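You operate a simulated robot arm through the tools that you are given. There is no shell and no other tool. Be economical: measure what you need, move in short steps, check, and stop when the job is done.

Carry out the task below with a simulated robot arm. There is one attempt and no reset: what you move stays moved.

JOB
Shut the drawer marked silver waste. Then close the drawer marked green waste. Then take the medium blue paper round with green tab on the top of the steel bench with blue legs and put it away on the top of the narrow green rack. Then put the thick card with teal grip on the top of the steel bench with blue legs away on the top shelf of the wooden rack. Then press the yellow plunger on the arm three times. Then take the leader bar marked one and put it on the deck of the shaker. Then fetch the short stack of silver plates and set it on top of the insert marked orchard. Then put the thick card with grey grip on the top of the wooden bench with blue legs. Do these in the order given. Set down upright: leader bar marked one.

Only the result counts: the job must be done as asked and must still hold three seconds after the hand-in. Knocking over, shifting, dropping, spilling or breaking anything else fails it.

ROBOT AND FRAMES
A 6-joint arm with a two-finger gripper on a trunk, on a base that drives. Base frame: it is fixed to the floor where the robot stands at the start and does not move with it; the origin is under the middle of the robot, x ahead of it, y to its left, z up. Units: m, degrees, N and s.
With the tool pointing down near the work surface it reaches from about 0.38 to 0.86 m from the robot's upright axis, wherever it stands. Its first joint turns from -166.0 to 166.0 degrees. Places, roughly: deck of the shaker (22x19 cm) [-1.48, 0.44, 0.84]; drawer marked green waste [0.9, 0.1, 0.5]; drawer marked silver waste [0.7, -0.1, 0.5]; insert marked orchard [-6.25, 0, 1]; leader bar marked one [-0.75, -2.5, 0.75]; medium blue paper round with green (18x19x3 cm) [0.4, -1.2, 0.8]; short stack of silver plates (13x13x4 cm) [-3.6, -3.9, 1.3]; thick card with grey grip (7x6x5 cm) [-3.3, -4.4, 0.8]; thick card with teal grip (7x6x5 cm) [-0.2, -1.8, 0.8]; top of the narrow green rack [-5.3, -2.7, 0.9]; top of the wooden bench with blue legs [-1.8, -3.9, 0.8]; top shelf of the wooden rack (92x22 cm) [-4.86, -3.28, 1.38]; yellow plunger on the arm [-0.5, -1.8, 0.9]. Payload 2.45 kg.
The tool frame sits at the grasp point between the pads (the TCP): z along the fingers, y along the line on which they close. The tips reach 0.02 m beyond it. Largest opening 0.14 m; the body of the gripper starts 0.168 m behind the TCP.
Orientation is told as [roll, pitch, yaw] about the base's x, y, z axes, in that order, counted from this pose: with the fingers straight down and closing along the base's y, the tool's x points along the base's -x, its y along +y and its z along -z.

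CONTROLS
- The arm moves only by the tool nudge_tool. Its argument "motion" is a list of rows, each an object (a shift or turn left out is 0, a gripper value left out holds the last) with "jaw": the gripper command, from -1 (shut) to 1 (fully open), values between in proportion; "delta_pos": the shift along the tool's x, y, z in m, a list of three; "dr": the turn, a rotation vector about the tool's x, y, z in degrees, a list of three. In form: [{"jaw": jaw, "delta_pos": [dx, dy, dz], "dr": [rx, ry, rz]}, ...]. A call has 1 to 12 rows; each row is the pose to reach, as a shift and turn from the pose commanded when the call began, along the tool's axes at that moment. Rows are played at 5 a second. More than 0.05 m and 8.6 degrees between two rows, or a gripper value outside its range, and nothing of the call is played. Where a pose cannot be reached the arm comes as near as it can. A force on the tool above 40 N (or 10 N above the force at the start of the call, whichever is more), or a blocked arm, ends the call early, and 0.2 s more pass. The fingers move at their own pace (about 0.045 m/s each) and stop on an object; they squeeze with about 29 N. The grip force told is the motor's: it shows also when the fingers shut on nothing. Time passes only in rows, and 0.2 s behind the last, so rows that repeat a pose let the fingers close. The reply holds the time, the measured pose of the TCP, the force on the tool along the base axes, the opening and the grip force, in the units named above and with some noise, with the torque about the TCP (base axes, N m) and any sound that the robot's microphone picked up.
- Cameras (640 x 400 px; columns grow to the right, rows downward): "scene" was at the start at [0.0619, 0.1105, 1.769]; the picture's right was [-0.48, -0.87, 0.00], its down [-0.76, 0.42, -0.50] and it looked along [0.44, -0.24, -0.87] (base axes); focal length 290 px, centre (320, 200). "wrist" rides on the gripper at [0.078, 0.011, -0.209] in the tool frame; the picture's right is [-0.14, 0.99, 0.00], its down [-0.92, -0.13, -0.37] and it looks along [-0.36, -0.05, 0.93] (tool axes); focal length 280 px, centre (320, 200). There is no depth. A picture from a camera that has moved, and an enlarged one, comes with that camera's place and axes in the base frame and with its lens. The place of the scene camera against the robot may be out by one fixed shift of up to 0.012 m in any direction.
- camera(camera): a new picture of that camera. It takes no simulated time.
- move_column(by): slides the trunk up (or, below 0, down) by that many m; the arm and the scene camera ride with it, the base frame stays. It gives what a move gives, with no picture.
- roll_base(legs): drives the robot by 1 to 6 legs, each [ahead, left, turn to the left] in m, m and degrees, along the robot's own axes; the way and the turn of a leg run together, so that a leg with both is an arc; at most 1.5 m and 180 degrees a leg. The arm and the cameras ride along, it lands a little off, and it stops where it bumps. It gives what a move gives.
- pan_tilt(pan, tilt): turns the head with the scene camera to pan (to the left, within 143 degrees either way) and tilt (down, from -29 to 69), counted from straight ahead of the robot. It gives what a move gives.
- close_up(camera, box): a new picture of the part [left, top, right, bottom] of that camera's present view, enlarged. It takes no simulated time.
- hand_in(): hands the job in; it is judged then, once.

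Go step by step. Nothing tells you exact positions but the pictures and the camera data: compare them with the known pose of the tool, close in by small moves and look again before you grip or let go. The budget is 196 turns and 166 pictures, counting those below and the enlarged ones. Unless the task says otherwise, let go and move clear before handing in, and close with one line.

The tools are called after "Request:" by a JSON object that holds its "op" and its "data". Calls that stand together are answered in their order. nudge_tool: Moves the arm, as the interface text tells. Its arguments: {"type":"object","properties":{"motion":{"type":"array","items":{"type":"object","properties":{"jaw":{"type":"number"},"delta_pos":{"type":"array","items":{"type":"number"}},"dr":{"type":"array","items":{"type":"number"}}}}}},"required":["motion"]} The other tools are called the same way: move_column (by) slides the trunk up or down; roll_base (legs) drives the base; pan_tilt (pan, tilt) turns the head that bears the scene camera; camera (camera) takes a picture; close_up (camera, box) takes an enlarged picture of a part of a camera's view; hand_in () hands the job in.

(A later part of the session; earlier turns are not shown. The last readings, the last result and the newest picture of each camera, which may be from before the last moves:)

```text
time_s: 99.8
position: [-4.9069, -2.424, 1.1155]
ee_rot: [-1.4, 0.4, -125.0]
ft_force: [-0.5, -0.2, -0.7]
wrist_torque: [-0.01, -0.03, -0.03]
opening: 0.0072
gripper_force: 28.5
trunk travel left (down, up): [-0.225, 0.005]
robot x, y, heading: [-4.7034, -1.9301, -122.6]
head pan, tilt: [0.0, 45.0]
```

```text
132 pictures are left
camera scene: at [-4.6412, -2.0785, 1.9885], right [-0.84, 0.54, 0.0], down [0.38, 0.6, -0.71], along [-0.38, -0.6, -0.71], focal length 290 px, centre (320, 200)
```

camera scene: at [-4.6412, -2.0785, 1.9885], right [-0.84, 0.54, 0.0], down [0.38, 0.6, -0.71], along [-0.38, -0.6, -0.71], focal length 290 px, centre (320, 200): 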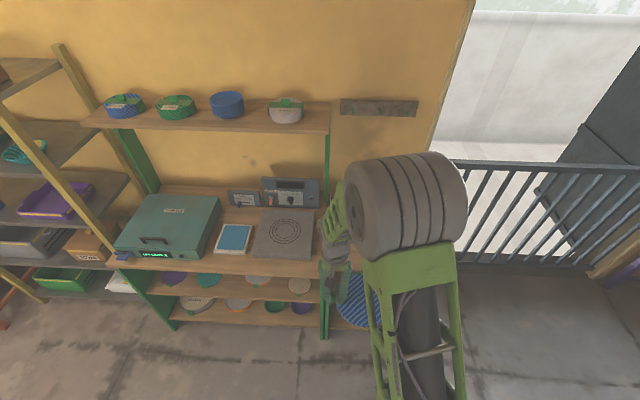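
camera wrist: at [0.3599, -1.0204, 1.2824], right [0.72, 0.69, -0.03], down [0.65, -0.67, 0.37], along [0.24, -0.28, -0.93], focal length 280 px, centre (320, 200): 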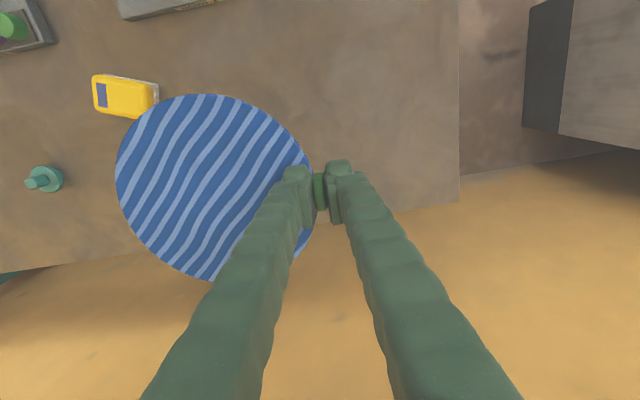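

I move a bit closer and look down with the wrist camera at the rack top.

Request:
{"op": "roll_base", "data": {"legs": [[0.2, 0, -2]]}}

Request:
{"op": "camera", "data": {"camera": "wrist"}}

Request:
{"op": "pan_tilt", "data": {"pan": -25, "tilt": 55}}

Request:
{"op": "camera", "data": {"camera": "scene"}}

```text
time_s: 101.4
position: [-5.0367, -2.5879, 1.1157]
ee_rot: [-1.4, 0.5, -127.1]
ft_force: [-0.5, 0.3, -0.2]
wrist_torque: [0.06, -0.05, 0.0]
opening: 0.0071
gripper_force: 28.4
trunk travel left (down, up): [-0.225, 0.005]
robot x, y, heading: [-4.8171, -2.1007, -124.7]
head pan, tilt: [0.0, 45.0]
```

```text
131 pictures are left
camera wrist: at [-4.9779, -2.536, 1.3246], right [0.71, -0.71, -0.03], down [-0.65, -0.67, 0.36], along [-0.27, -0.24, -0.93], focal length 280 px, centre (320, 200)
```

wrist: 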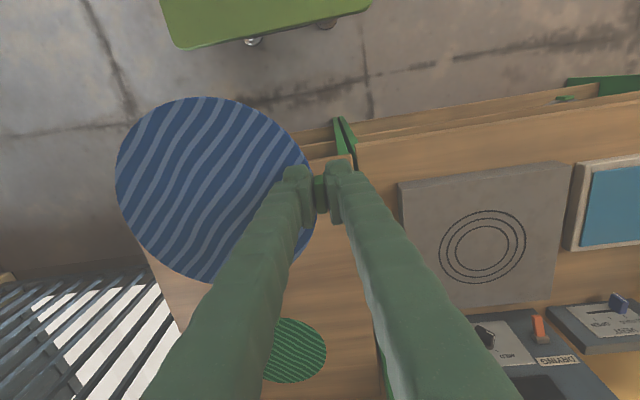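

```text
time_s: 102.3
position: [-5.0359, -2.5868, 1.1161]
ee_rot: [-1.3, 0.4, -127.1]
ft_force: [0.7, 0.2, -1.0]
wrist_torque: [-0.02, -0.02, 0.02]
opening: 0.0071
gripper_force: 28.9
trunk travel left (down, up): [-0.225, 0.005]
robot x, y, heading: [-4.8148, -2.1024, -124.3]
head pan, tilt: [-25.0, 55.0]
```

```text
130 pictures are left
camera scene: at [-4.7748, -2.2203, 1.975], right [-0.51, 0.86, 0.0], down [0.71, 0.42, -0.57], along [-0.49, -0.29, -0.82], focal length 290 px, centre (320, 200)
```

scene: 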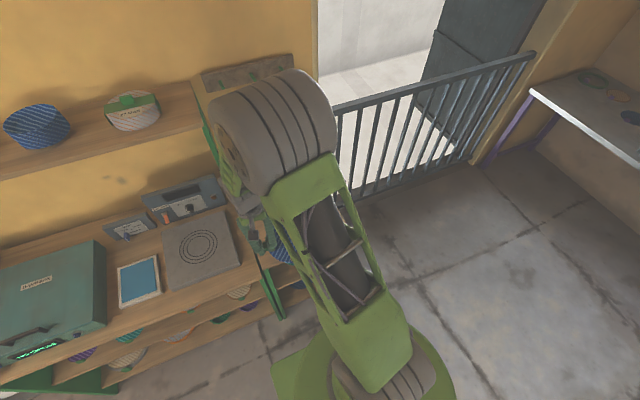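

Rack top spans n∈[-3.0,-2.61], with the green round at the back. I move the disc over the free front half and lower partway.

Request:
{"op": "nudge_tool", "data": {"motion": [{"delta_pos": [-0.036, -0.012, 0]}, {"delta_pos": [-0.073, -0.023, 0.01]}, {"delta_pos": [-0.109, -0.035, 0.03]}, {"delta_pos": [-0.145, -0.046, 0.06]}, {"delta_pos": [-0.145, -0.046, 0.1]}, {"delta_pos": [-0.145, -0.046, 0.14]}, {"delta_pos": [-0.145, -0.046, 0.17]}, {"delta_pos": [-0.145, -0.046, 0.17]}]}}

Request:
{"op": "camera", "data": {"camera": "wrist"}}

```text
time_s: 104.1
position: [-5.1629, -2.6689, 0.9475]
ee_rot: [-1.4, 0.3, -127.1]
ft_force: [0.1, -0.4, -0.1]
wrist_torque: [0.0, -0.01, -0.01]
opening: 0.0069
gripper_force: 29.2
trunk travel left (down, up): [-0.225, 0.005]
robot x, y, heading: [-4.8144, -2.0994, -124.5]
head pan, tilt: [-25.0, 55.0]
```

```text
129 pictures are left
camera wrist: at [-5.1033, -2.6174, 1.1573], right [0.71, -0.71, -0.03], down [-0.65, -0.66, 0.37], along [-0.28, -0.24, -0.93], focal length 280 px, centre (320, 200)
```

wrist: 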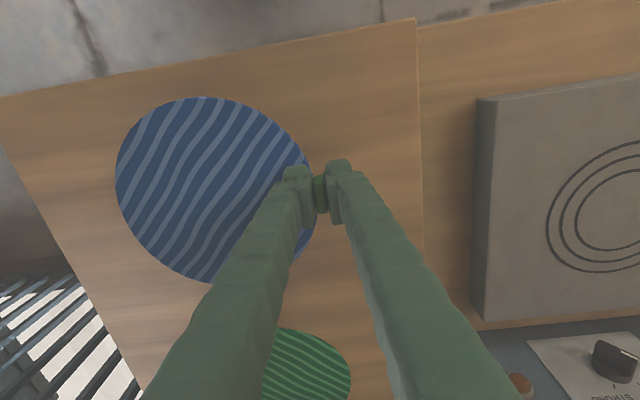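

Position is good, clear of the green round. I lower slowly until contact.

Request:
{"op": "nudge_tool", "data": {"motion": [{"delta_pos": [0, 0, 0.01]}, {"delta_pos": [0, 0, 0.018]}, {"delta_pos": [0, 0, 0.022]}, {"delta_pos": [0, 0, 0.026]}, {"delta_pos": [0, 0, 0.03]}, {"delta_pos": [0, 0, 0.033]}, {"delta_pos": [0, 0, 0.036]}]}}

Request:
{"op": "close_up", "data": {"camera": "wrist", "box": [100, 80, 420, 300]}}

```text
time_s: 105.2
position: [-5.1645, -2.6712, 0.9241]
ee_rot: [-1.5, 0.2, -127.1]
ft_force: [3.6, 7.8, 23.2]
wrist_torque: [0.18, 0.04, -0.06]
opening: 0.0071
gripper_force: 28.8
trunk travel left (down, up): [-0.225, 0.005]
robot x, y, heading: [-4.8119, -2.0981, -124.7]
head pan, tilt: [-25.0, 55.0]
stopped in row 5: the force on the tool passed its limit at 44 N (the readings are from after the stop); the commanded pose is now the measured one
```

```text
1.82 times, centred on (260, 190) of wrist
camera zoom: at [-5.1043, -2.618, 1.1332], right [0.71, -0.71, -0.02], down [-0.65, -0.66, 0.37], along [-0.28, -0.25, -0.93], focal length 510 px, centre (429, 218)
```

zoom: 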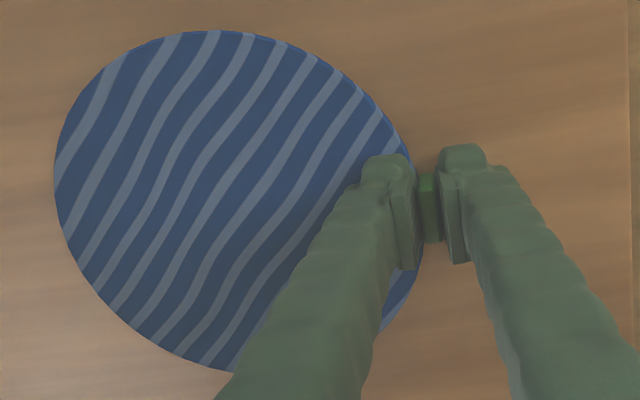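

On the rack (top ≈0.90). Release and rise.

Request:
{"op": "nudge_tool", "data": {"motion": [{"jaw": -0.4, "delta_pos": [0, 0, -0.001]}, {"delta_pos": [0, 0, -0.001]}, {"delta_pos": [0, 0, -0.001]}, {"delta_pos": [0, 0, -0.02]}, {"delta_pos": [0, 0, -0.06]}, {"delta_pos": [0, 0, -0.1]}, {"delta_pos": [0, 0, -0.14]}, {"delta_pos": [0, 0, -0.18]}]}}

Request:
{"op": "camera", "data": {"camera": "wrist"}}

```text
time_s: 107.0
position: [-5.1592, -2.6748, 1.1003]
ee_rot: [-1.4, 0.2, -127.1]
ft_force: [0.0, 0.1, 0.5]
wrist_torque: [0.0, -0.01, -0.01]
opening: 0.0421
gripper_force: 0.0
trunk travel left (down, up): [-0.225, 0.005]
robot x, y, heading: [-4.8163, -2.0992, -124.4]
head pan, tilt: [-25.0, 55.0]
```

```text
127 pictures are left
camera wrist: at [-5.099, -2.6222, 1.309], right [0.71, -0.71, -0.03], down [-0.65, -0.66, 0.37], along [-0.28, -0.24, -0.93], focal length 280 px, centre (320, 200)
```

wrist: 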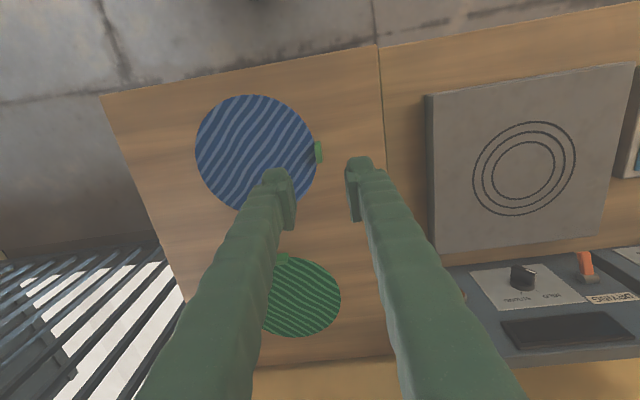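

The blue round is on the rack. I retract, and drive back along the same route to the steel bench for the teal card.

Request:
{"op": "nudge_tool", "data": {"motion": [{"delta_pos": [0.042, -0.005, -0.01]}, {"delta_pos": [0.085, -0.01, -0.02]}, {"delta_pos": [0.127, -0.014, -0.03]}, {"delta_pos": [0.169, -0.019, -0.04]}]}}

Request:
{"op": "roll_base", "data": {"legs": [[-0.18, 0, -0.4], [0, 1.3, 0], [0, 1.28, 0]]}}

Request:
{"op": "pan_tilt", "data": {"pan": 0, "tilt": 35}}

Request:
{"op": "camera", "data": {"camera": "scene"}}

```text
time_s: 108.0
position: [-5.0727, -2.5282, 1.1433]
ee_rot: [-1.4, 0.1, -127.1]
ft_force: [-0.4, -0.4, 0.7]
wrist_torque: [-0.04, 0.06, 0.0]
opening: 0.0419
gripper_force: 0.1
trunk travel left (down, up): [-0.225, 0.005]
robot x, y, heading: [-4.8137, -2.0972, -124.6]
head pan, tilt: [-25.0, 55.0]
```

```text
time_s: 131.9
position: [-2.8732, -3.9132, 1.1422]
ee_rot: [-1.4, 0.3, -128.3]
ft_force: [0.1, -0.1, -0.5]
wrist_torque: [0.02, -0.01, 0.02]
opening: 0.0419
gripper_force: 0.1
trunk travel left (down, up): [-0.225, 0.005]
robot x, y, heading: [-2.6106, -3.4855, -125.6]
head pan, tilt: [-25.0, 55.0]
```

```text
time_s: 132.8
position: [-2.8728, -3.9131, 1.1416]
ee_rot: [-1.4, 0.3, -128.2]
ft_force: [0.0, 0.0, 0.1]
wrist_torque: [0.0, 0.02, -0.02]
opening: 0.0421
gripper_force: 0.0
trunk travel left (down, up): [-0.225, 0.005]
robot x, y, heading: [-2.6062, -3.4842, -125.6]
head pan, tilt: [0.0, 35.0]
```

```text
126 pictures are left
camera scene: at [-2.557, -3.6456, 2.0032], right [-0.81, 0.58, 0.0], down [0.33, 0.47, -0.82], along [-0.48, -0.67, -0.57], focal length 290 px, centre (320, 200)
```

scene: 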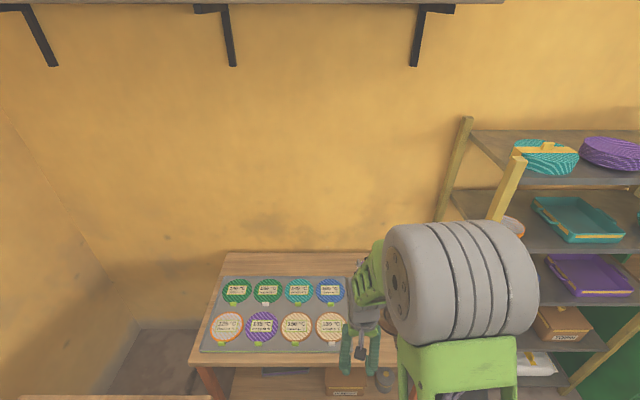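

I drive backwards along the corridor to the steel bench, then turn to face it.

Request:
{"op": "roll_base", "data": {"legs": [[-1.42, 0, 0], [-1.42, 0, 0], [0, 0, 90]]}}

Request:
{"op": "pan_tilt", "data": {"pan": 0, "tilt": 45}}

Request:
{"op": "camera", "data": {"camera": "scene"}}

```text
time_s: 150.5
position: [-0.4843, -1.4707, 1.1419]
ee_rot: [-1.4, 0.2, -36.2]
ft_force: [-0.4, 1.1, 0.1]
wrist_torque: [-0.02, 0.0, -0.01]
opening: 0.0421
gripper_force: 0.0
trunk travel left (down, up): [-0.225, 0.005]
robot x, y, heading: [-0.9183, -1.2165, -33.6]
head pan, tilt: [0.0, 35.0]
```

```text
time_s: 151.2
position: [-0.4839, -1.4693, 1.1421]
ee_rot: [-1.4, 0.2, -36.3]
ft_force: [0.4, 0.0, 0.0]
wrist_torque: [0.0, 0.0, 0.0]
opening: 0.0418
gripper_force: 0.2
trunk travel left (down, up): [-0.225, 0.005]
robot x, y, heading: [-0.9197, -1.2175, -33.7]
head pan, tilt: [0.0, 45.0]
```

```text
125 pictures are left
camera scene: at [-0.7714, -1.1501, 1.9885], right [-0.55, -0.83, 0.0], down [-0.59, 0.39, -0.71], along [0.59, -0.39, -0.71], focal length 290 px, centre (320, 200)
```

scene: 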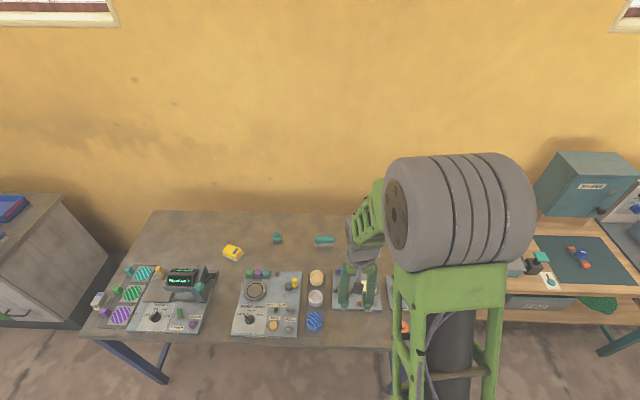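

I move ahead .26 m under the bench edge and look down with the wrist camera.

Request:
{"op": "roll_base", "data": {"legs": [[0.26, 0, -2]]}}

Request:
{"op": "camera", "data": {"camera": "wrist"}}

Request:
{"op": "camera", "data": {"camera": "scene"}}

```text
time_s: 153.0
position: [-0.2823, -1.6313, 1.1419]
ee_rot: [-1.5, 0.2, -38.3]
ft_force: [0.4, 0.0, -0.3]
wrist_torque: [0.05, 0.11, -0.04]
opening: 0.0417
gripper_force: 0.0
trunk travel left (down, up): [-0.225, 0.005]
robot x, y, heading: [-0.7062, -1.3645, -35.6]
head pan, tilt: [0.0, 45.0]
```

```text
124 pictures are left
camera wrist: at [-0.3327, -1.5696, 1.3508], right [0.72, 0.69, -0.03], down [0.65, -0.66, 0.37], along [0.24, -0.28, -0.93], focal length 280 px, centre (320, 200)
```

wrist: 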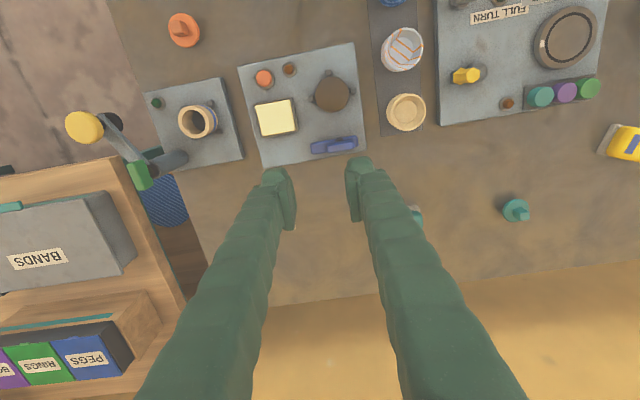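

```text
123 pictures are left
camera scene: at [-0.5578, -1.3017, 1.9883], right [-0.58, -0.81, 0.0], down [-0.57, 0.41, -0.71], along [0.57, -0.41, -0.71], focal length 290 px, centre (320, 200)
```

scene: 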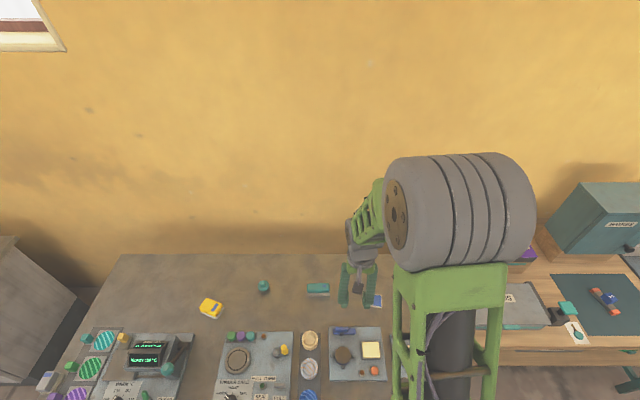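

The card is hidden behind the left finger. I open the gripper and move over its estimated spot at (-0.22,-1.84).

Request:
{"op": "nudge_tool", "data": {"motion": [{"jaw": 1, "delta_pos": [-0.03, -0.021, 0]}, {"delta_pos": [-0.06, -0.042, 0.01]}, {"delta_pos": [-0.09, -0.063, 0.03]}, {"delta_pos": [-0.12, -0.084, 0.05]}, {"delta_pos": [-0.15, -0.105, 0.07]}, {"delta_pos": [-0.178, -0.1257, 0.09]}, {"delta_pos": [-0.178, -0.1257, 0.09]}]}}

Request:
{"op": "camera", "data": {"camera": "wrist"}}

Request:
{"op": "close_up", "data": {"camera": "scene", "box": [300, 240, 460, 340]}}

```text
time_s: 154.6
position: [-0.2205, -1.8418, 1.053]
ee_rot: [-1.4, 0.3, -38.3]
ft_force: [0.0, 0.7, -0.4]
wrist_torque: [0.0, -0.01, -0.01]
opening: 0.1398
gripper_force: 0.0
trunk travel left (down, up): [-0.225, 0.005]
robot x, y, heading: [-0.7069, -1.3639, -35.8]
head pan, tilt: [0.0, 45.0]
```

```text
122 pictures are left
camera wrist: at [-0.2722, -1.7799, 1.2622], right [0.72, 0.69, -0.03], down [0.65, -0.66, 0.37], along [0.24, -0.28, -0.93], focal length 280 px, centre (320, 200)
```

wrist: 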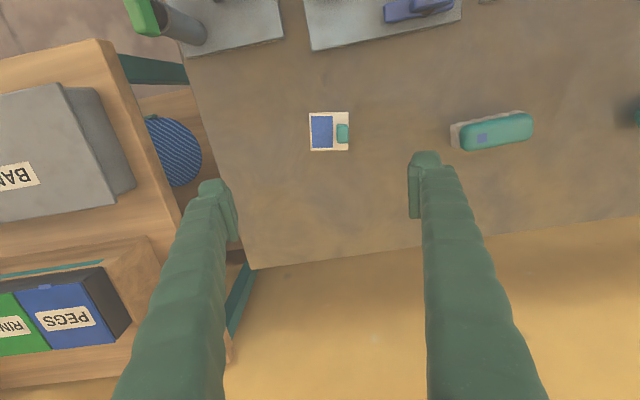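

```text
4.00 times, centred on (380, 290) of scene
camera zoom: at [-0.5594, -1.3, 1.9885], right [-0.58, -0.81, 0.0], down [-0.57, 0.41, -0.71], along [0.57, -0.41, -0.71], focal length 1158 px, centre (80, -160)
```

zoom: 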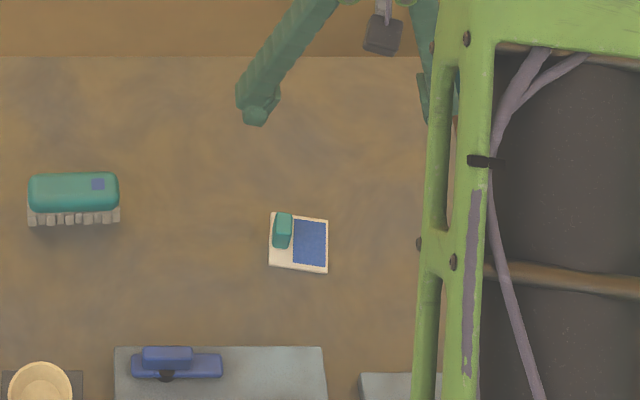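

The card's teal grip is at about (-0.212,-1.807), long side along tool x. I centre over it and lower.

Request:
{"op": "nudge_tool", "data": {"motion": [{"jaw": 0, "delta_pos": [0.008, 0.016, 0.03]}, {"delta_pos": [0.015, 0.033, 0.07]}, {"delta_pos": [0.015, 0.033, 0.11]}, {"delta_pos": [0.015, 0.033, 0.15]}, {"delta_pos": [0.015, 0.033, 0.15]}]}}

Request:
{"op": "close_up", "data": {"camera": "wrist", "box": [200, 110, 440, 260]}}

```text
time_s: 155.8
position: [-0.2184, -1.8082, 0.9051]
ee_rot: [-1.4, 0.2, -38.3]
ft_force: [-0.5, -0.1, -0.6]
wrist_torque: [-0.02, -0.04, 0.02]
opening: 0.0699
gripper_force: 0.1
trunk travel left (down, up): [-0.225, 0.005]
robot x, y, heading: [-0.7095, -1.3658, -35.8]
head pan, tilt: [0.0, 45.0]
```

```text
2.67 times, centred on (320, 185) of wrist
camera zoom: at [-0.2683, -1.7471, 1.1135], right [0.72, 0.69, -0.03], down [0.65, -0.66, 0.37], along [0.24, -0.28, -0.93], focal length 748 px, centre (320, 240)
```

zoom: 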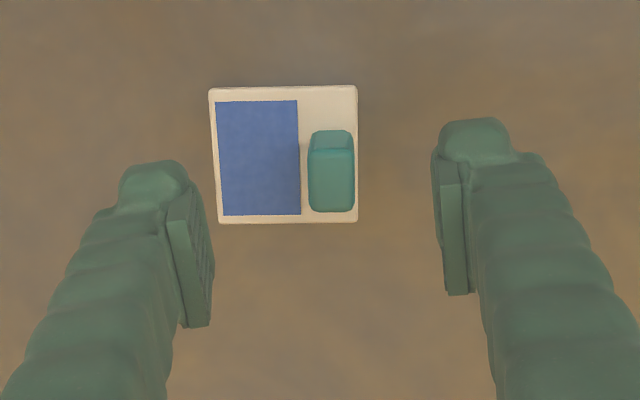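

Well centred. I descend to the grip and close.

Request:
{"op": "nudge_tool", "data": {"motion": [{"jaw": -0.3, "delta_pos": [-0.003, 0.004, 0.025]}, {"delta_pos": [-0.003, 0.004, 0.045]}, {"delta_pos": [-0.003, 0.004, 0.058]}, {"delta_pos": [-0.003, 0.004, 0.066]}, {"delta_pos": [-0.003, 0.004, 0.066]}, {"jaw": -1, "delta_pos": [-0.003, 0.004, 0.066]}, {"delta_pos": [-0.003, 0.004, 0.066]}, {"delta_pos": [-0.003, 0.004, 0.066]}, {"delta_pos": [-0.003, 0.004, 0.066]}]}}

Request:
{"op": "close_up", "data": {"camera": "wrist", "box": [200, 110, 440, 260]}}

```text
time_s: 157.8
position: [-0.2137, -1.8067, 0.8378]
ee_rot: [-1.3, 0.2, -38.3]
ft_force: [-0.6, -0.2, -0.4]
wrist_torque: [0.03, -0.03, 0.02]
opening: 0.0164
gripper_force: 29.1
trunk travel left (down, up): [-0.225, 0.005]
robot x, y, heading: [-0.706, -1.3636, -35.6]
head pan, tilt: [0.0, 45.0]
```

```text
2.67 times, centred on (320, 185) of wrist
camera zoom: at [-0.2642, -1.7466, 1.0469], right [0.72, 0.69, -0.03], down [0.65, -0.66, 0.37], along [0.24, -0.28, -0.93], focal length 748 px, centre (320, 240)
```

zoom: 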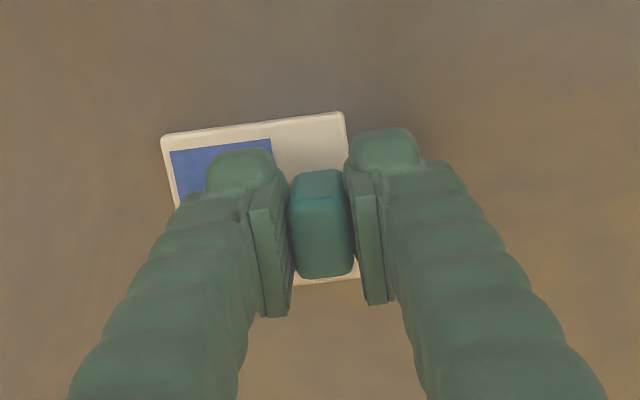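

Gripped (16 mm). Lift, retract, then back away and drive to the wooden rack.

Request:
{"op": "nudge_tool", "data": {"motion": [{"delta_pos": [0, 0, -0.015]}, {"delta_pos": [0, 0, -0.05]}, {"delta_pos": [0, 0, -0.095]}, {"delta_pos": [0, 0, -0.14]}, {"delta_pos": [0, 0, -0.185]}, {"delta_pos": [0, 0, -0.23]}, {"delta_pos": [0.04, 0.002, -0.25]}, {"delta_pos": [0.08, 0.005, -0.27]}, {"delta_pos": [0.12, 0.008, -0.29]}, {"delta_pos": [0.16, 0.01, -0.3]}]}}

Request:
{"op": "camera", "data": {"camera": "wrist"}}

Request:
{"op": "roll_base", "data": {"legs": [[-0.37, 0, 0], [0, 0, -89], [1.4, 0, 0], [1.35, 0, 0]]}}

```text
time_s: 160.0
position: [-0.328, -1.6936, 1.139]
ee_rot: [-1.3, 0.2, -38.4]
ft_force: [0.1, -0.4, -1.3]
wrist_torque: [-0.04, -0.04, 0.0]
opening: 0.0164
gripper_force: 29.2
trunk travel left (down, up): [-0.225, 0.005]
robot x, y, heading: [-0.7071, -1.3638, -35.8]
head pan, tilt: [0.0, 45.0]
```

```text
118 pictures are left
camera wrist: at [-0.3794, -1.6322, 1.3478], right [0.72, 0.69, -0.03], down [0.65, -0.66, 0.37], along [0.24, -0.28, -0.93], focal length 280 px, centre (320, 200)
```

wrist: 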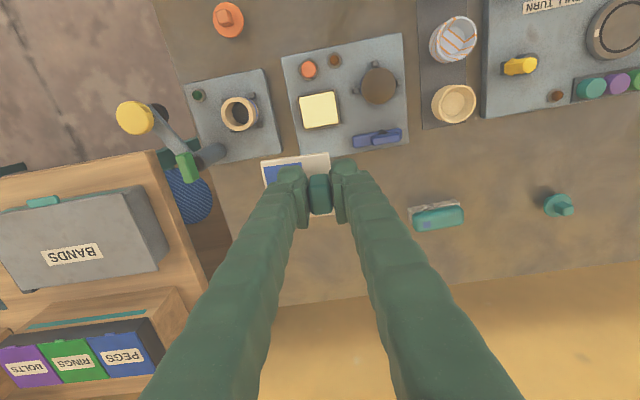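

```text
time_s: 179.3
position: [-2.8581, -3.8784, 1.137]
ee_rot: [-1.4, 0.2, -125.1]
ft_force: [0.5, -0.2, -0.4]
wrist_torque: [0.05, 0.01, -0.04]
opening: 0.0164
gripper_force: 28.9
trunk travel left (down, up): [-0.225, 0.005]
robot x, y, heading: [-2.5512, -3.4792, -122.2]
head pan, tilt: [0.0, 45.0]
```

Card is held. Now I strafe along the corridor to the right end of the wooden rack.

Request:
{"op": "roll_base", "data": {"legs": [[0, 0, -2.6], [0, -1.2, 0], [0, -1.2, 0]]}}

Request:
{"op": "pan_tilt", "data": {"pan": 20, "tilt": 30}}

Request:
{"op": "camera", "data": {"camera": "scene"}}

```text
time_s: 201.0
position: [-4.8748, -2.5451, 1.1377]
ee_rot: [-1.4, 0.2, -125.9]
ft_force: [0.4, -0.3, 0.6]
wrist_torque: [0.01, -0.02, 0.01]
opening: 0.0165
gripper_force: 29.1
trunk travel left (down, up): [-0.225, 0.005]
robot x, y, heading: [-4.5568, -2.151, -123.3]
head pan, tilt: [0.0, 45.0]
```

```text
time_s: 201.8
position: [-4.8737, -2.5443, 1.1388]
ee_rot: [-1.5, 0.2, -125.9]
ft_force: [0.5, 0.8, 0.3]
wrist_torque: [-0.02, 0.0, 0.02]
opening: 0.0165
gripper_force: 29.4
trunk travel left (down, up): [-0.225, 0.005]
robot x, y, heading: [-4.5622, -2.1521, -123.1]
head pan, tilt: [20.0, 30.0]
```

```text
117 pictures are left
camera scene: at [-4.4769, -2.3204, 2.011], right [-0.97, 0.23, 0.0], down [0.11, 0.49, -0.87], along [-0.2, -0.84, -0.5], focal length 290 px, centre (320, 200)
```

scene: 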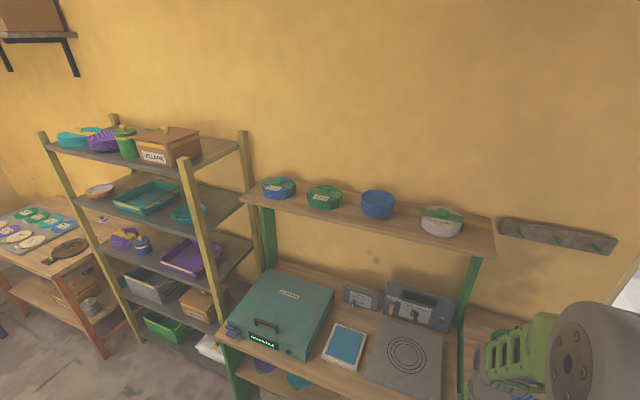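

Request:
{"op": "close_up", "data": {"camera": "scene", "box": [340, 170, 540, 295]}}

```text
3.20 times, centred on (440, 232) of scene
camera zoom: at [-4.4769, -2.3204, 2.011], right [-0.97, 0.23, 0.0], down [0.11, 0.49, -0.87], along [-0.2, -0.84, -0.5], focal length 926 px, centre (-64, 96)
```

zoom: 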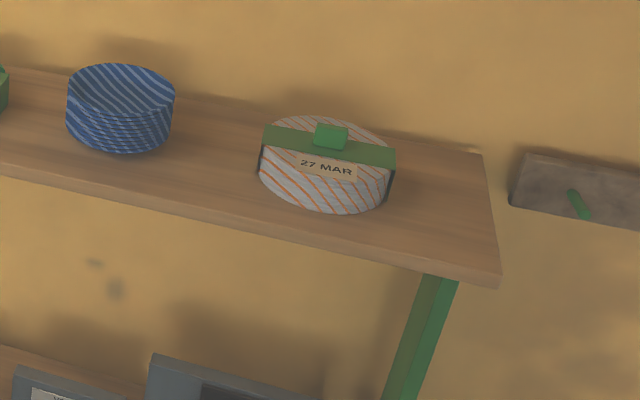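

I'll place it on the free right end of the shelf. First raise the card above shelf height and turn the wrist 90° so the fingers fit beside the neighbouring item.

Request:
{"op": "nudge_tool", "data": {"motion": [{"delta_pos": [0, 0, -0.03], "dr": [0, 0, -8]}, {"delta_pos": [0, 0, -0.06], "dr": [0, 0, -16]}, {"delta_pos": [0, 0, -0.09], "dr": [0, 0, -24]}, {"delta_pos": [0, 0, -0.12], "dr": [0, 0, -32]}, {"delta_pos": [0, 0, -0.15], "dr": [0, 0, -40]}, {"delta_pos": [0, 0, -0.18], "dr": [0, 0, -48]}, {"delta_pos": [0, 0, -0.21], "dr": [0, 0, -56]}, {"delta_pos": [0, 0, -0.24], "dr": [0, 0, -64]}, {"delta_pos": [0, 0, -0.27], "dr": [0, 0, -72]}, {"delta_pos": [0, 0, -0.3], "dr": [0, 0, -80]}, {"delta_pos": [0, 0, -0.33], "dr": [0, 0, -88]}, {"delta_pos": [0, 0, -0.35], "dr": [0, 0, -91]}]}}

Request:
{"op": "camera", "data": {"camera": "wrist"}}

```text
time_s: 204.4
position: [-4.8695, -2.5506, 1.4877]
ee_rot: [0.2, 1.4, -34.7]
ft_force: [0.3, -0.1, 0.2]
wrist_torque: [0.01, -0.06, 0.01]
opening: 0.0165
gripper_force: 29.2
trunk travel left (down, up): [-0.225, 0.005]
robot x, y, heading: [-4.5597, -2.1504, -122.9]
head pan, tilt: [20.0, 30.0]
```

```text
115 pictures are left
camera wrist: at [-4.9233, -2.4999, 1.6995], right [0.68, 0.74, 0.0], down [0.69, -0.64, 0.35], along [0.25, -0.23, -0.94], focal length 280 px, centre (320, 200)
```

wrist: 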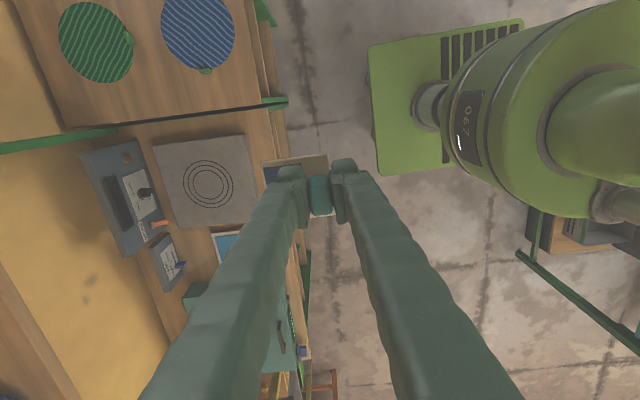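

Now I roll forward to bring the card near the shelf front.

Request:
{"op": "roll_base", "data": {"legs": [[0.32, -0.04, -1]]}}

Request:
{"op": "camera", "data": {"camera": "wrist"}}

Request:
{"op": "camera", "data": {"camera": "scene"}}

```text
time_s: 206.6
position: [-5.0878, -2.7919, 1.4866]
ee_rot: [0.3, 1.4, -35.8]
ft_force: [-0.7, -1.0, 0.0]
wrist_torque: [0.05, -0.04, 0.02]
opening: 0.0164
gripper_force: 28.8
trunk travel left (down, up): [-0.225, 0.005]
robot x, y, heading: [-4.7707, -2.3946, -124.5]
head pan, tilt: [20.0, 30.0]
```

```text
114 pictures are left
camera wrist: at [-5.1412, -2.7405, 1.6985], right [0.69, 0.72, 0.0], down [0.68, -0.65, 0.35], along [0.25, -0.24, -0.94], focal length 280 px, centre (320, 200)
```

wrist: 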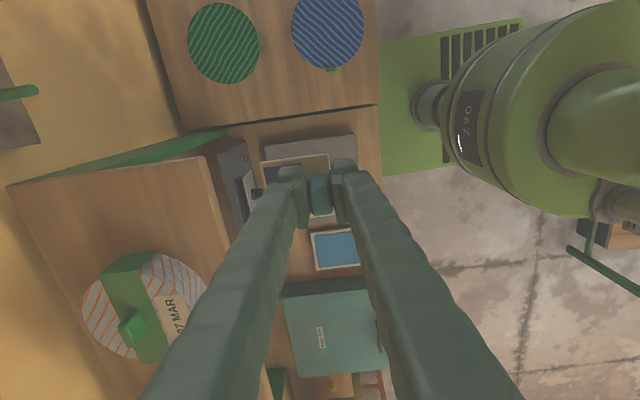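

```text
113 pictures are left
camera scene: at [-4.6917, -2.5685, 2.011], right [-0.97, 0.24, 0.0], down [0.12, 0.49, -0.87], along [-0.21, -0.84, -0.5], focal length 290 px, centre (320, 200)
```

scene: 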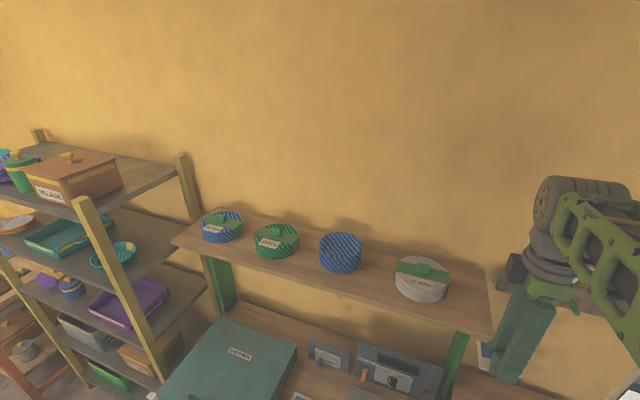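

Shelf end at n≈-2.61, neighbour's edge at ≈-2.52; I move the card above the middle of that gap, still high.

Request:
{"op": "nudge_tool", "data": {"motion": [{"delta_pos": [-0.004, -0.04, 0]}, {"delta_pos": [-0.008, -0.08, 0]}, {"delta_pos": [-0.012, -0.12, 0]}, {"delta_pos": [-0.016, -0.16, 0]}, {"delta_pos": [-0.019, -0.196, 0]}, {"delta_pos": [-0.019, -0.196, 0]}]}}

Request:
{"op": "camera", "data": {"camera": "wrist"}}

Request:
{"op": "camera", "data": {"camera": "scene"}}

```text
time_s: 208.0
position: [-5.1871, -2.9588, 1.4917]
ee_rot: [0.1, 1.4, -35.8]
ft_force: [0.1, 1.1, -0.1]
wrist_torque: [-0.06, 0.02, 0.0]
opening: 0.0164
gripper_force: 29.2
trunk travel left (down, up): [-0.225, 0.005]
robot x, y, heading: [-4.7741, -2.3965, -124.3]
head pan, tilt: [20.0, 30.0]
```

```text
112 pictures are left
camera wrist: at [-5.2405, -2.907, 1.702], right [0.69, 0.72, 0.0], down [0.68, -0.65, 0.35], along [0.25, -0.24, -0.94], focal length 280 px, centre (320, 200)
```

wrist: 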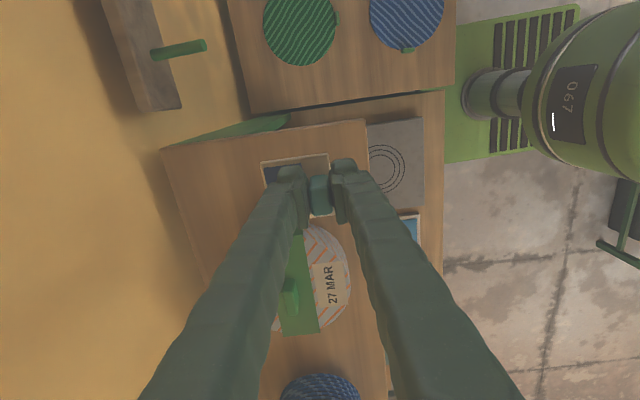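

```text
111 pictures are left
camera scene: at [-4.6898, -2.5657, 2.0112], right [-0.97, 0.25, 0.0], down [0.12, 0.48, -0.87], along [-0.21, -0.84, -0.5], focal length 290 px, centre (320, 200)
```

scene: 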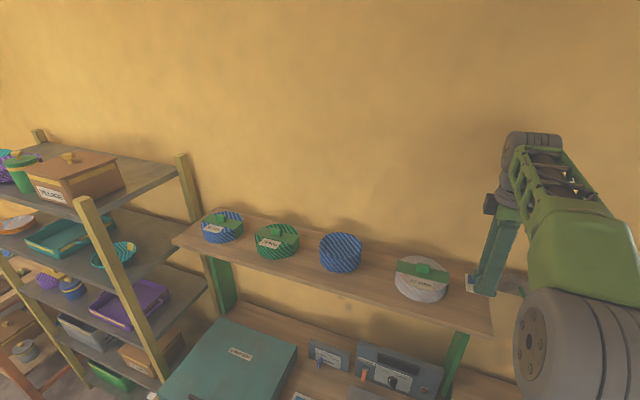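

Aligned in the gap. Lowering slowly until contact.

Request:
{"op": "nudge_tool", "data": {"motion": [{"delta_pos": [0.005, -0.008, 0.02]}, {"delta_pos": [0.005, -0.008, 0.04]}, {"delta_pos": [0.005, -0.008, 0.055]}, {"delta_pos": [0.005, -0.008, 0.062]}, {"delta_pos": [0.005, -0.008, 0.066]}, {"delta_pos": [0.005, -0.008, 0.07]}, {"delta_pos": [0.005, -0.008, 0.073]}, {"delta_pos": [0.005, -0.008, 0.076]}, {"delta_pos": [0.005, -0.008, 0.079]}]}}

Request:
{"op": "camera", "data": {"camera": "wrist"}}

Request:
{"op": "close_up", "data": {"camera": "scene", "box": [380, 220, 560, 345]}}

```text
time_s: 210.0
position: [-5.1968, -2.9624, 1.409]
ee_rot: [0.1, 1.4, -35.8]
ft_force: [-4.1, -2.0, 20.4]
wrist_torque: [0.0, 0.07, -0.02]
opening: 0.0166
gripper_force: 29.5
trunk travel left (down, up): [-0.225, 0.005]
robot x, y, heading: [-4.7703, -2.396, -124.0]
head pan, tilt: [20.0, 30.0]
```

```text
110 pictures are left
camera wrist: at [-5.2493, -2.9105, 1.6207], right [0.69, 0.72, 0.0], down [0.68, -0.65, 0.35], along [0.25, -0.24, -0.94], focal length 280 px, centre (320, 200)
```

wrist: 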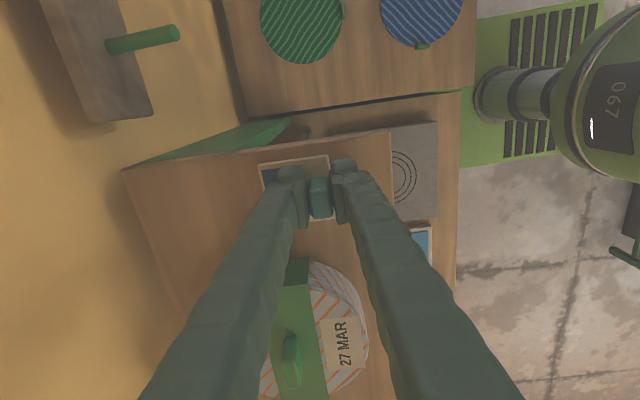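

```text
3.20 times, centred on (470, 282) of scene
camera zoom: at [-4.6902, -2.5661, 2.0112], right [-0.97, 0.25, 0.0], down [0.12, 0.48, -0.87], along [-0.21, -0.84, -0.5], focal length 926 px, centre (-160, -64)
```

zoom: 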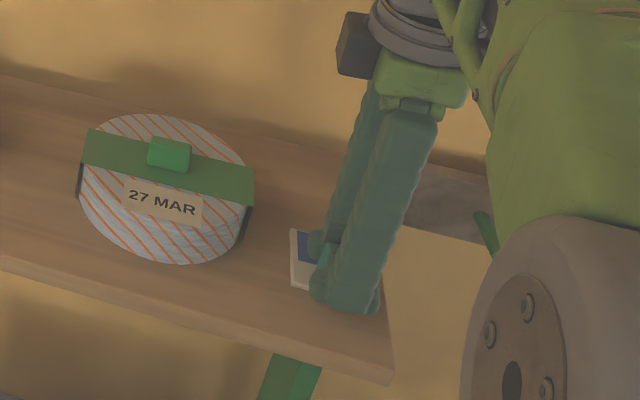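

Card rests on the shelf. Release and rise.

Request:
{"op": "nudge_tool", "data": {"motion": [{"jaw": -0.3, "delta_pos": [0, 0, -0.004]}, {"delta_pos": [0, 0, -0.004]}, {"delta_pos": [0, 0, -0.004]}, {"delta_pos": [0, 0, -0.02]}, {"delta_pos": [0, 0, -0.05]}, {"delta_pos": [0, 0, -0.08]}, {"delta_pos": [0, 0.04, -0.085]}, {"delta_pos": [0, 0.085, -0.085]}, {"delta_pos": [0, 0.13, -0.085]}, {"delta_pos": [0, 0.18, -0.085]}]}}

Request:
{"op": "camera", "data": {"camera": "wrist"}}

Request:
{"op": "close_up", "data": {"camera": "scene", "box": [380, 220, 560, 345]}}

```text
time_s: 212.2
position: [-5.0892, -2.8177, 1.4924]
ee_rot: [0.1, 1.4, -35.8]
ft_force: [0.6, 0.4, 0.1]
wrist_torque: [-0.03, 0.07, -0.02]
opening: 0.049
gripper_force: 0.0
trunk travel left (down, up): [-0.225, 0.005]
robot x, y, heading: [-4.7742, -2.3944, -124.4]
head pan, tilt: [20.0, 30.0]
```

```text
108 pictures are left
camera wrist: at [-5.1422, -2.7662, 1.7032], right [0.69, 0.72, 0.0], down [0.68, -0.65, 0.35], along [0.25, -0.24, -0.94], focal length 280 px, centre (320, 200)
```

wrist: 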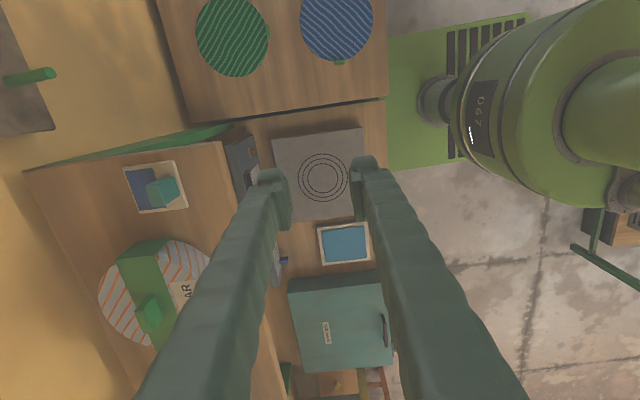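

```text
3.20 times, centred on (470, 282) of scene
camera zoom: at [-4.6892, -2.5654, 2.0112], right [-0.97, 0.24, 0.0], down [0.12, 0.48, -0.87], along [-0.21, -0.84, -0.5], focal length 926 px, centre (-160, -64)
```

zoom: 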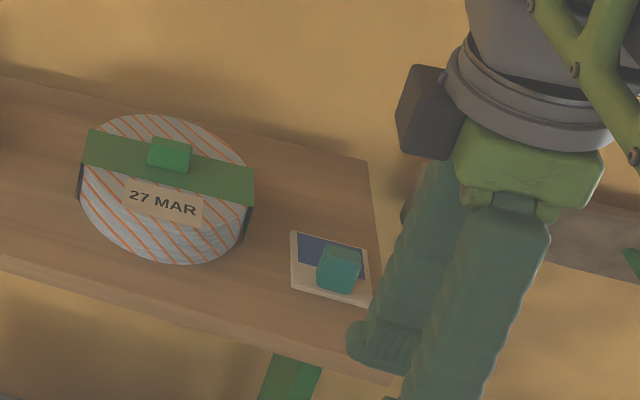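

The teal card is on the top shelf. Next I drive back to the steel bench's right end for the yellow plunger (≈(-0.54,-1.84), z≈0.95).

Request:
{"op": "roll_base", "data": {"legs": [[-0.32, 0, -0.4], [0, 1.2, 0], [0, 1.2, 0]]}}

Request:
{"op": "nudge_tool", "data": {"motion": [{"jaw": -1, "delta_pos": [0, 0, 0.04]}, {"delta_pos": [0, 0, 0.08]}, {"delta_pos": [0, 0, 0.12]}, {"delta_pos": [0, 0, 0.16]}, {"delta_pos": [0, 0, 0.2]}, {"delta_pos": [0, 0, 0.24]}, {"delta_pos": [0, 0, 0.28]}, {"delta_pos": [0, 0, 0.3]}]}}

```text
time_s: 235.2
position: [-2.9511, -3.9382, 1.4917]
ee_rot: [0.3, 1.4, -38.3]
ft_force: [0.5, -0.4, 0.0]
wrist_torque: [-0.03, 0.01, 0.02]
opening: 0.0492
gripper_force: 0.1
trunk travel left (down, up): [-0.225, 0.005]
robot x, y, heading: [-2.6179, -3.5273, -126.4]
head pan, tilt: [20.0, 30.0]
```

```text
time_s: 237.0
position: [-2.955, -3.9338, 1.1899]
ee_rot: [0.2, 1.4, -38.3]
ft_force: [0.5, 0.1, -0.6]
wrist_torque: [0.0, 0.0, -0.02]
opening: 0.0
gripper_force: 28.6
trunk travel left (down, up): [-0.225, 0.005]
robot x, y, heading: [-2.6153, -3.527, -126.8]
head pan, tilt: [20.0, 30.0]
```

Request:
{"op": "roll_base", "data": {"legs": [[0, 0, 2], [-1.34, 0, 0], [-1.34, 0, 0], [0, 0, 89]]}}

Request:
{"op": "pan_tilt", "data": {"pan": 0, "tilt": 50}}

Request:
{"op": "camera", "data": {"camera": "scene"}}

Request:
{"op": "camera", "data": {"camera": "wrist"}}

```text
time_s: 254.1
position: [-0.6978, -1.679, 1.1912]
ee_rot: [0.1, 1.5, 53.8]
ft_force: [-0.6, 0.1, -0.2]
wrist_torque: [0.03, 0.01, 0.0]
opening: 0.0
gripper_force: 28.5
trunk travel left (down, up): [-0.225, 0.005]
robot x, y, heading: [-1.1158, -1.3556, -34.6]
head pan, tilt: [20.0, 30.0]
```

```text
time_s: 254.9
position: [-0.6965, -1.6776, 1.1917]
ee_rot: [0.2, 1.4, 53.8]
ft_force: [0.3, 0.3, 0.1]
wrist_torque: [0.0, -0.03, -0.01]
opening: 0.0001
gripper_force: 28.7
trunk travel left (down, up): [-0.225, 0.005]
robot x, y, heading: [-1.1155, -1.3541, -34.6]
head pan, tilt: [0.0, 50.0]
```

```text
106 pictures are left
camera scene: at [-0.9713, -1.2846, 1.9816], right [-0.57, -0.82, 0.0], down [-0.63, 0.43, -0.64], along [0.53, -0.36, -0.77], focal length 290 px, centre (320, 200)
```

scene: 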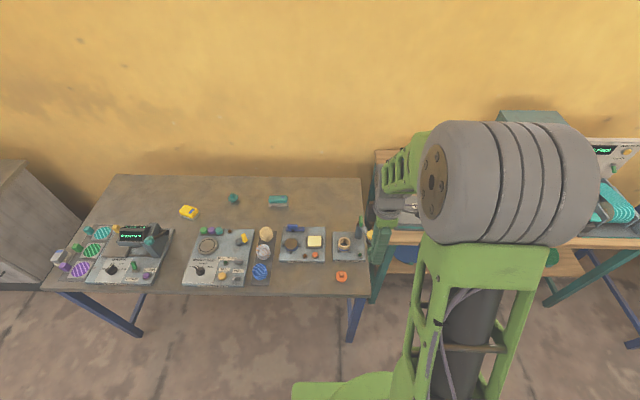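

```text
105 pictures are left
camera wrist: at [-0.7481, -1.7305, 1.4022], right [-0.72, 0.7, 0.0], down [0.65, 0.67, 0.35], along [0.24, 0.25, -0.94], focal length 280 px, centre (320, 200)
```

wrist: 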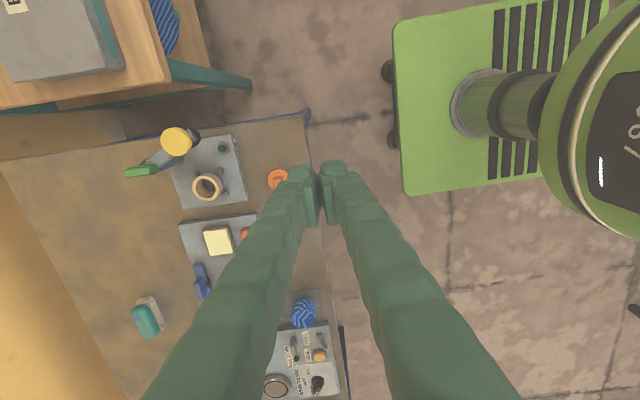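

Plunger confirmed near (-0.541,-1.840), top z≈0.955. I move the closed fingertips above it.

Request:
{"op": "nudge_tool", "data": {"motion": [{"delta_pos": [0.007, -0.04, 0]}, {"delta_pos": [0.014, -0.08, 0]}, {"delta_pos": [0.021, -0.12, 0]}, {"delta_pos": [0.028, -0.16, 0.02]}, {"delta_pos": [0.034, -0.195, 0.05]}, {"delta_pos": [0.039, -0.221, 0.09]}, {"delta_pos": [0.039, -0.221, 0.13]}, {"delta_pos": [0.039, -0.221, 0.16]}, {"delta_pos": [0.039, -0.221, 0.16]}]}}

Request:
{"op": "camera", "data": {"camera": "wrist"}}

Request:
{"op": "close_up", "data": {"camera": "scene", "box": [320, 190, 440, 265]}}

```text
time_s: 256.9
position: [-0.5435, -1.8433, 1.0296]
ee_rot: [0.3, 1.5, 53.8]
ft_force: [-0.2, -0.4, 0.1]
wrist_torque: [-0.02, 0.0, 0.02]
opening: 0.0001
gripper_force: 29.4
trunk travel left (down, up): [-0.225, 0.005]
robot x, y, heading: [-1.115, -1.352, -34.3]
head pan, tilt: [0.0, 50.0]
```

```text
104 pictures are left
camera wrist: at [-0.5944, -1.895, 1.2412], right [-0.72, 0.7, 0.0], down [0.65, 0.67, 0.35], along [0.24, 0.25, -0.94], focal length 280 px, centre (320, 200)
```

wrist: 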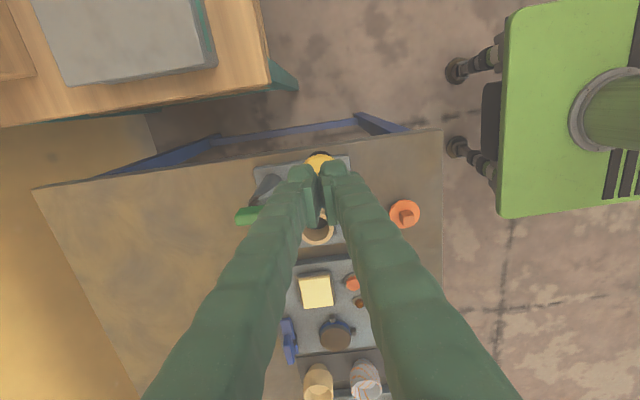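

```text
5.33 times, centred on (380, 228) of scene
camera zoom: at [-0.9717, -1.2844, 1.9816], right [-0.57, -0.82, 0.0], down [-0.63, 0.43, -0.64], along [0.53, -0.36, -0.77], focal length 1544 px, centre (0, 53)
```

zoom: 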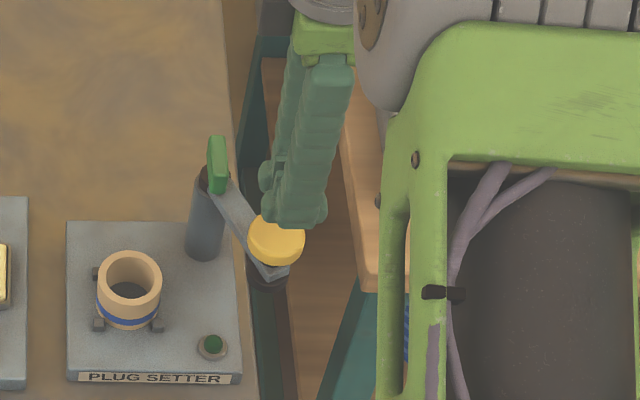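

Aligned over the yellow cap. I press straight down slowly and watch force and sound.

Request:
{"op": "nudge_tool", "data": {"motion": [{"delta_pos": [0, 0, 0.02]}, {"delta_pos": [0, 0, 0.04]}, {"delta_pos": [0, 0, 0.048]}, {"delta_pos": [0, 0, 0.053]}, {"delta_pos": [0, 0, 0.058]}, {"delta_pos": [0, 0, 0.063]}, {"delta_pos": [0, 0, 0.068]}]}}

Request:
{"op": "close_up", "data": {"camera": "scene", "box": [320, 190, 440, 265]}}

```text
time_s: 258.5
position: [-0.5439, -1.8457, 0.9711]
ee_rot: [-0.3, 1.4, 53.8]
ft_force: [-5.7, 3.5, 23.5]
wrist_torque: [0.3, -0.01, 0.02]
opening: 0.0061
gripper_force: 29.6
trunk travel left (down, up): [-0.225, 0.005]
robot x, y, heading: [-1.1144, -1.3539, -34.6]
head pan, tilt: [0.0, 50.0]
heard: click
stopped in row 7: the force on the tool passed its limit at 46 N (the readings are from after the stop); the commanded pose is now the measured one
```

```text
5.33 times, centred on (380, 228) of scene
camera zoom: at [-0.9735, -1.2828, 1.9817], right [-0.57, -0.82, 0.0], down [-0.63, 0.43, -0.64], along [0.53, -0.37, -0.77], focal length 1544 px, centre (0, 53)
```

zoom: 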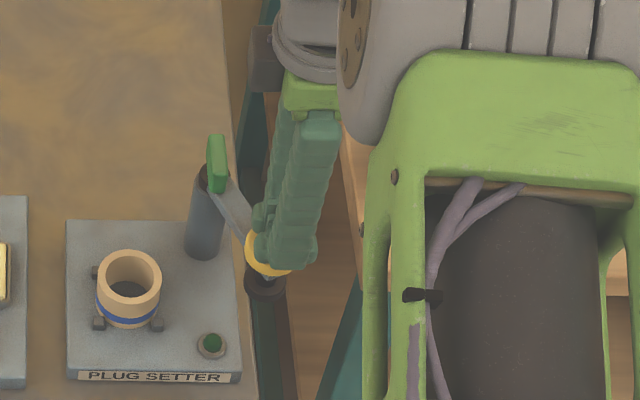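

Click heard: first press. I lift clear and press again.

Request:
{"op": "nudge_tool", "data": {"motion": [{"delta_pos": [0, 0, -0.015]}, {"delta_pos": [0, 0, -0.03]}, {"delta_pos": [0, 0, -0.03]}, {"delta_pos": [0, 0, -0.03]}]}}

Request:
{"op": "nudge_tool", "data": {"motion": [{"delta_pos": [0, 0, 0.015]}, {"delta_pos": [0, 0, 0.02]}, {"delta_pos": [0, 0, 0.025]}, {"delta_pos": [0, 0, 0.03]}, {"delta_pos": [0, 0, 0.034]}, {"delta_pos": [0, 0, 0.038]}]}}

```text
time_s: 259.5
position: [-0.5447, -1.8447, 0.9957]
ee_rot: [0.1, 1.4, 53.8]
ft_force: [-0.3, 0.5, -1.0]
wrist_torque: [-0.02, 0.01, 0.0]
opening: 0.0002
gripper_force: 29.4
trunk travel left (down, up): [-0.225, 0.005]
robot x, y, heading: [-1.116, -1.349, -34.5]
head pan, tilt: [0.0, 50.0]
```

```text
time_s: 260.8
position: [-0.5409, -1.8461, 0.9701]
ee_rot: [-0.6, 1.4, 54.0]
ft_force: [-4.9, 4.1, 22.4]
wrist_torque: [0.27, -0.02, 0.04]
opening: 0.0059
gripper_force: 29.4
trunk travel left (down, up): [-0.225, 0.005]
robot x, y, heading: [-1.1161, -1.3496, -34.7]
head pan, tilt: [0.0, 50.0]
heard: click
stopped in row 6: the force on the tool passed its limit at 45 N (the readings are from after the stop); the commanded pose is now the measured one
```

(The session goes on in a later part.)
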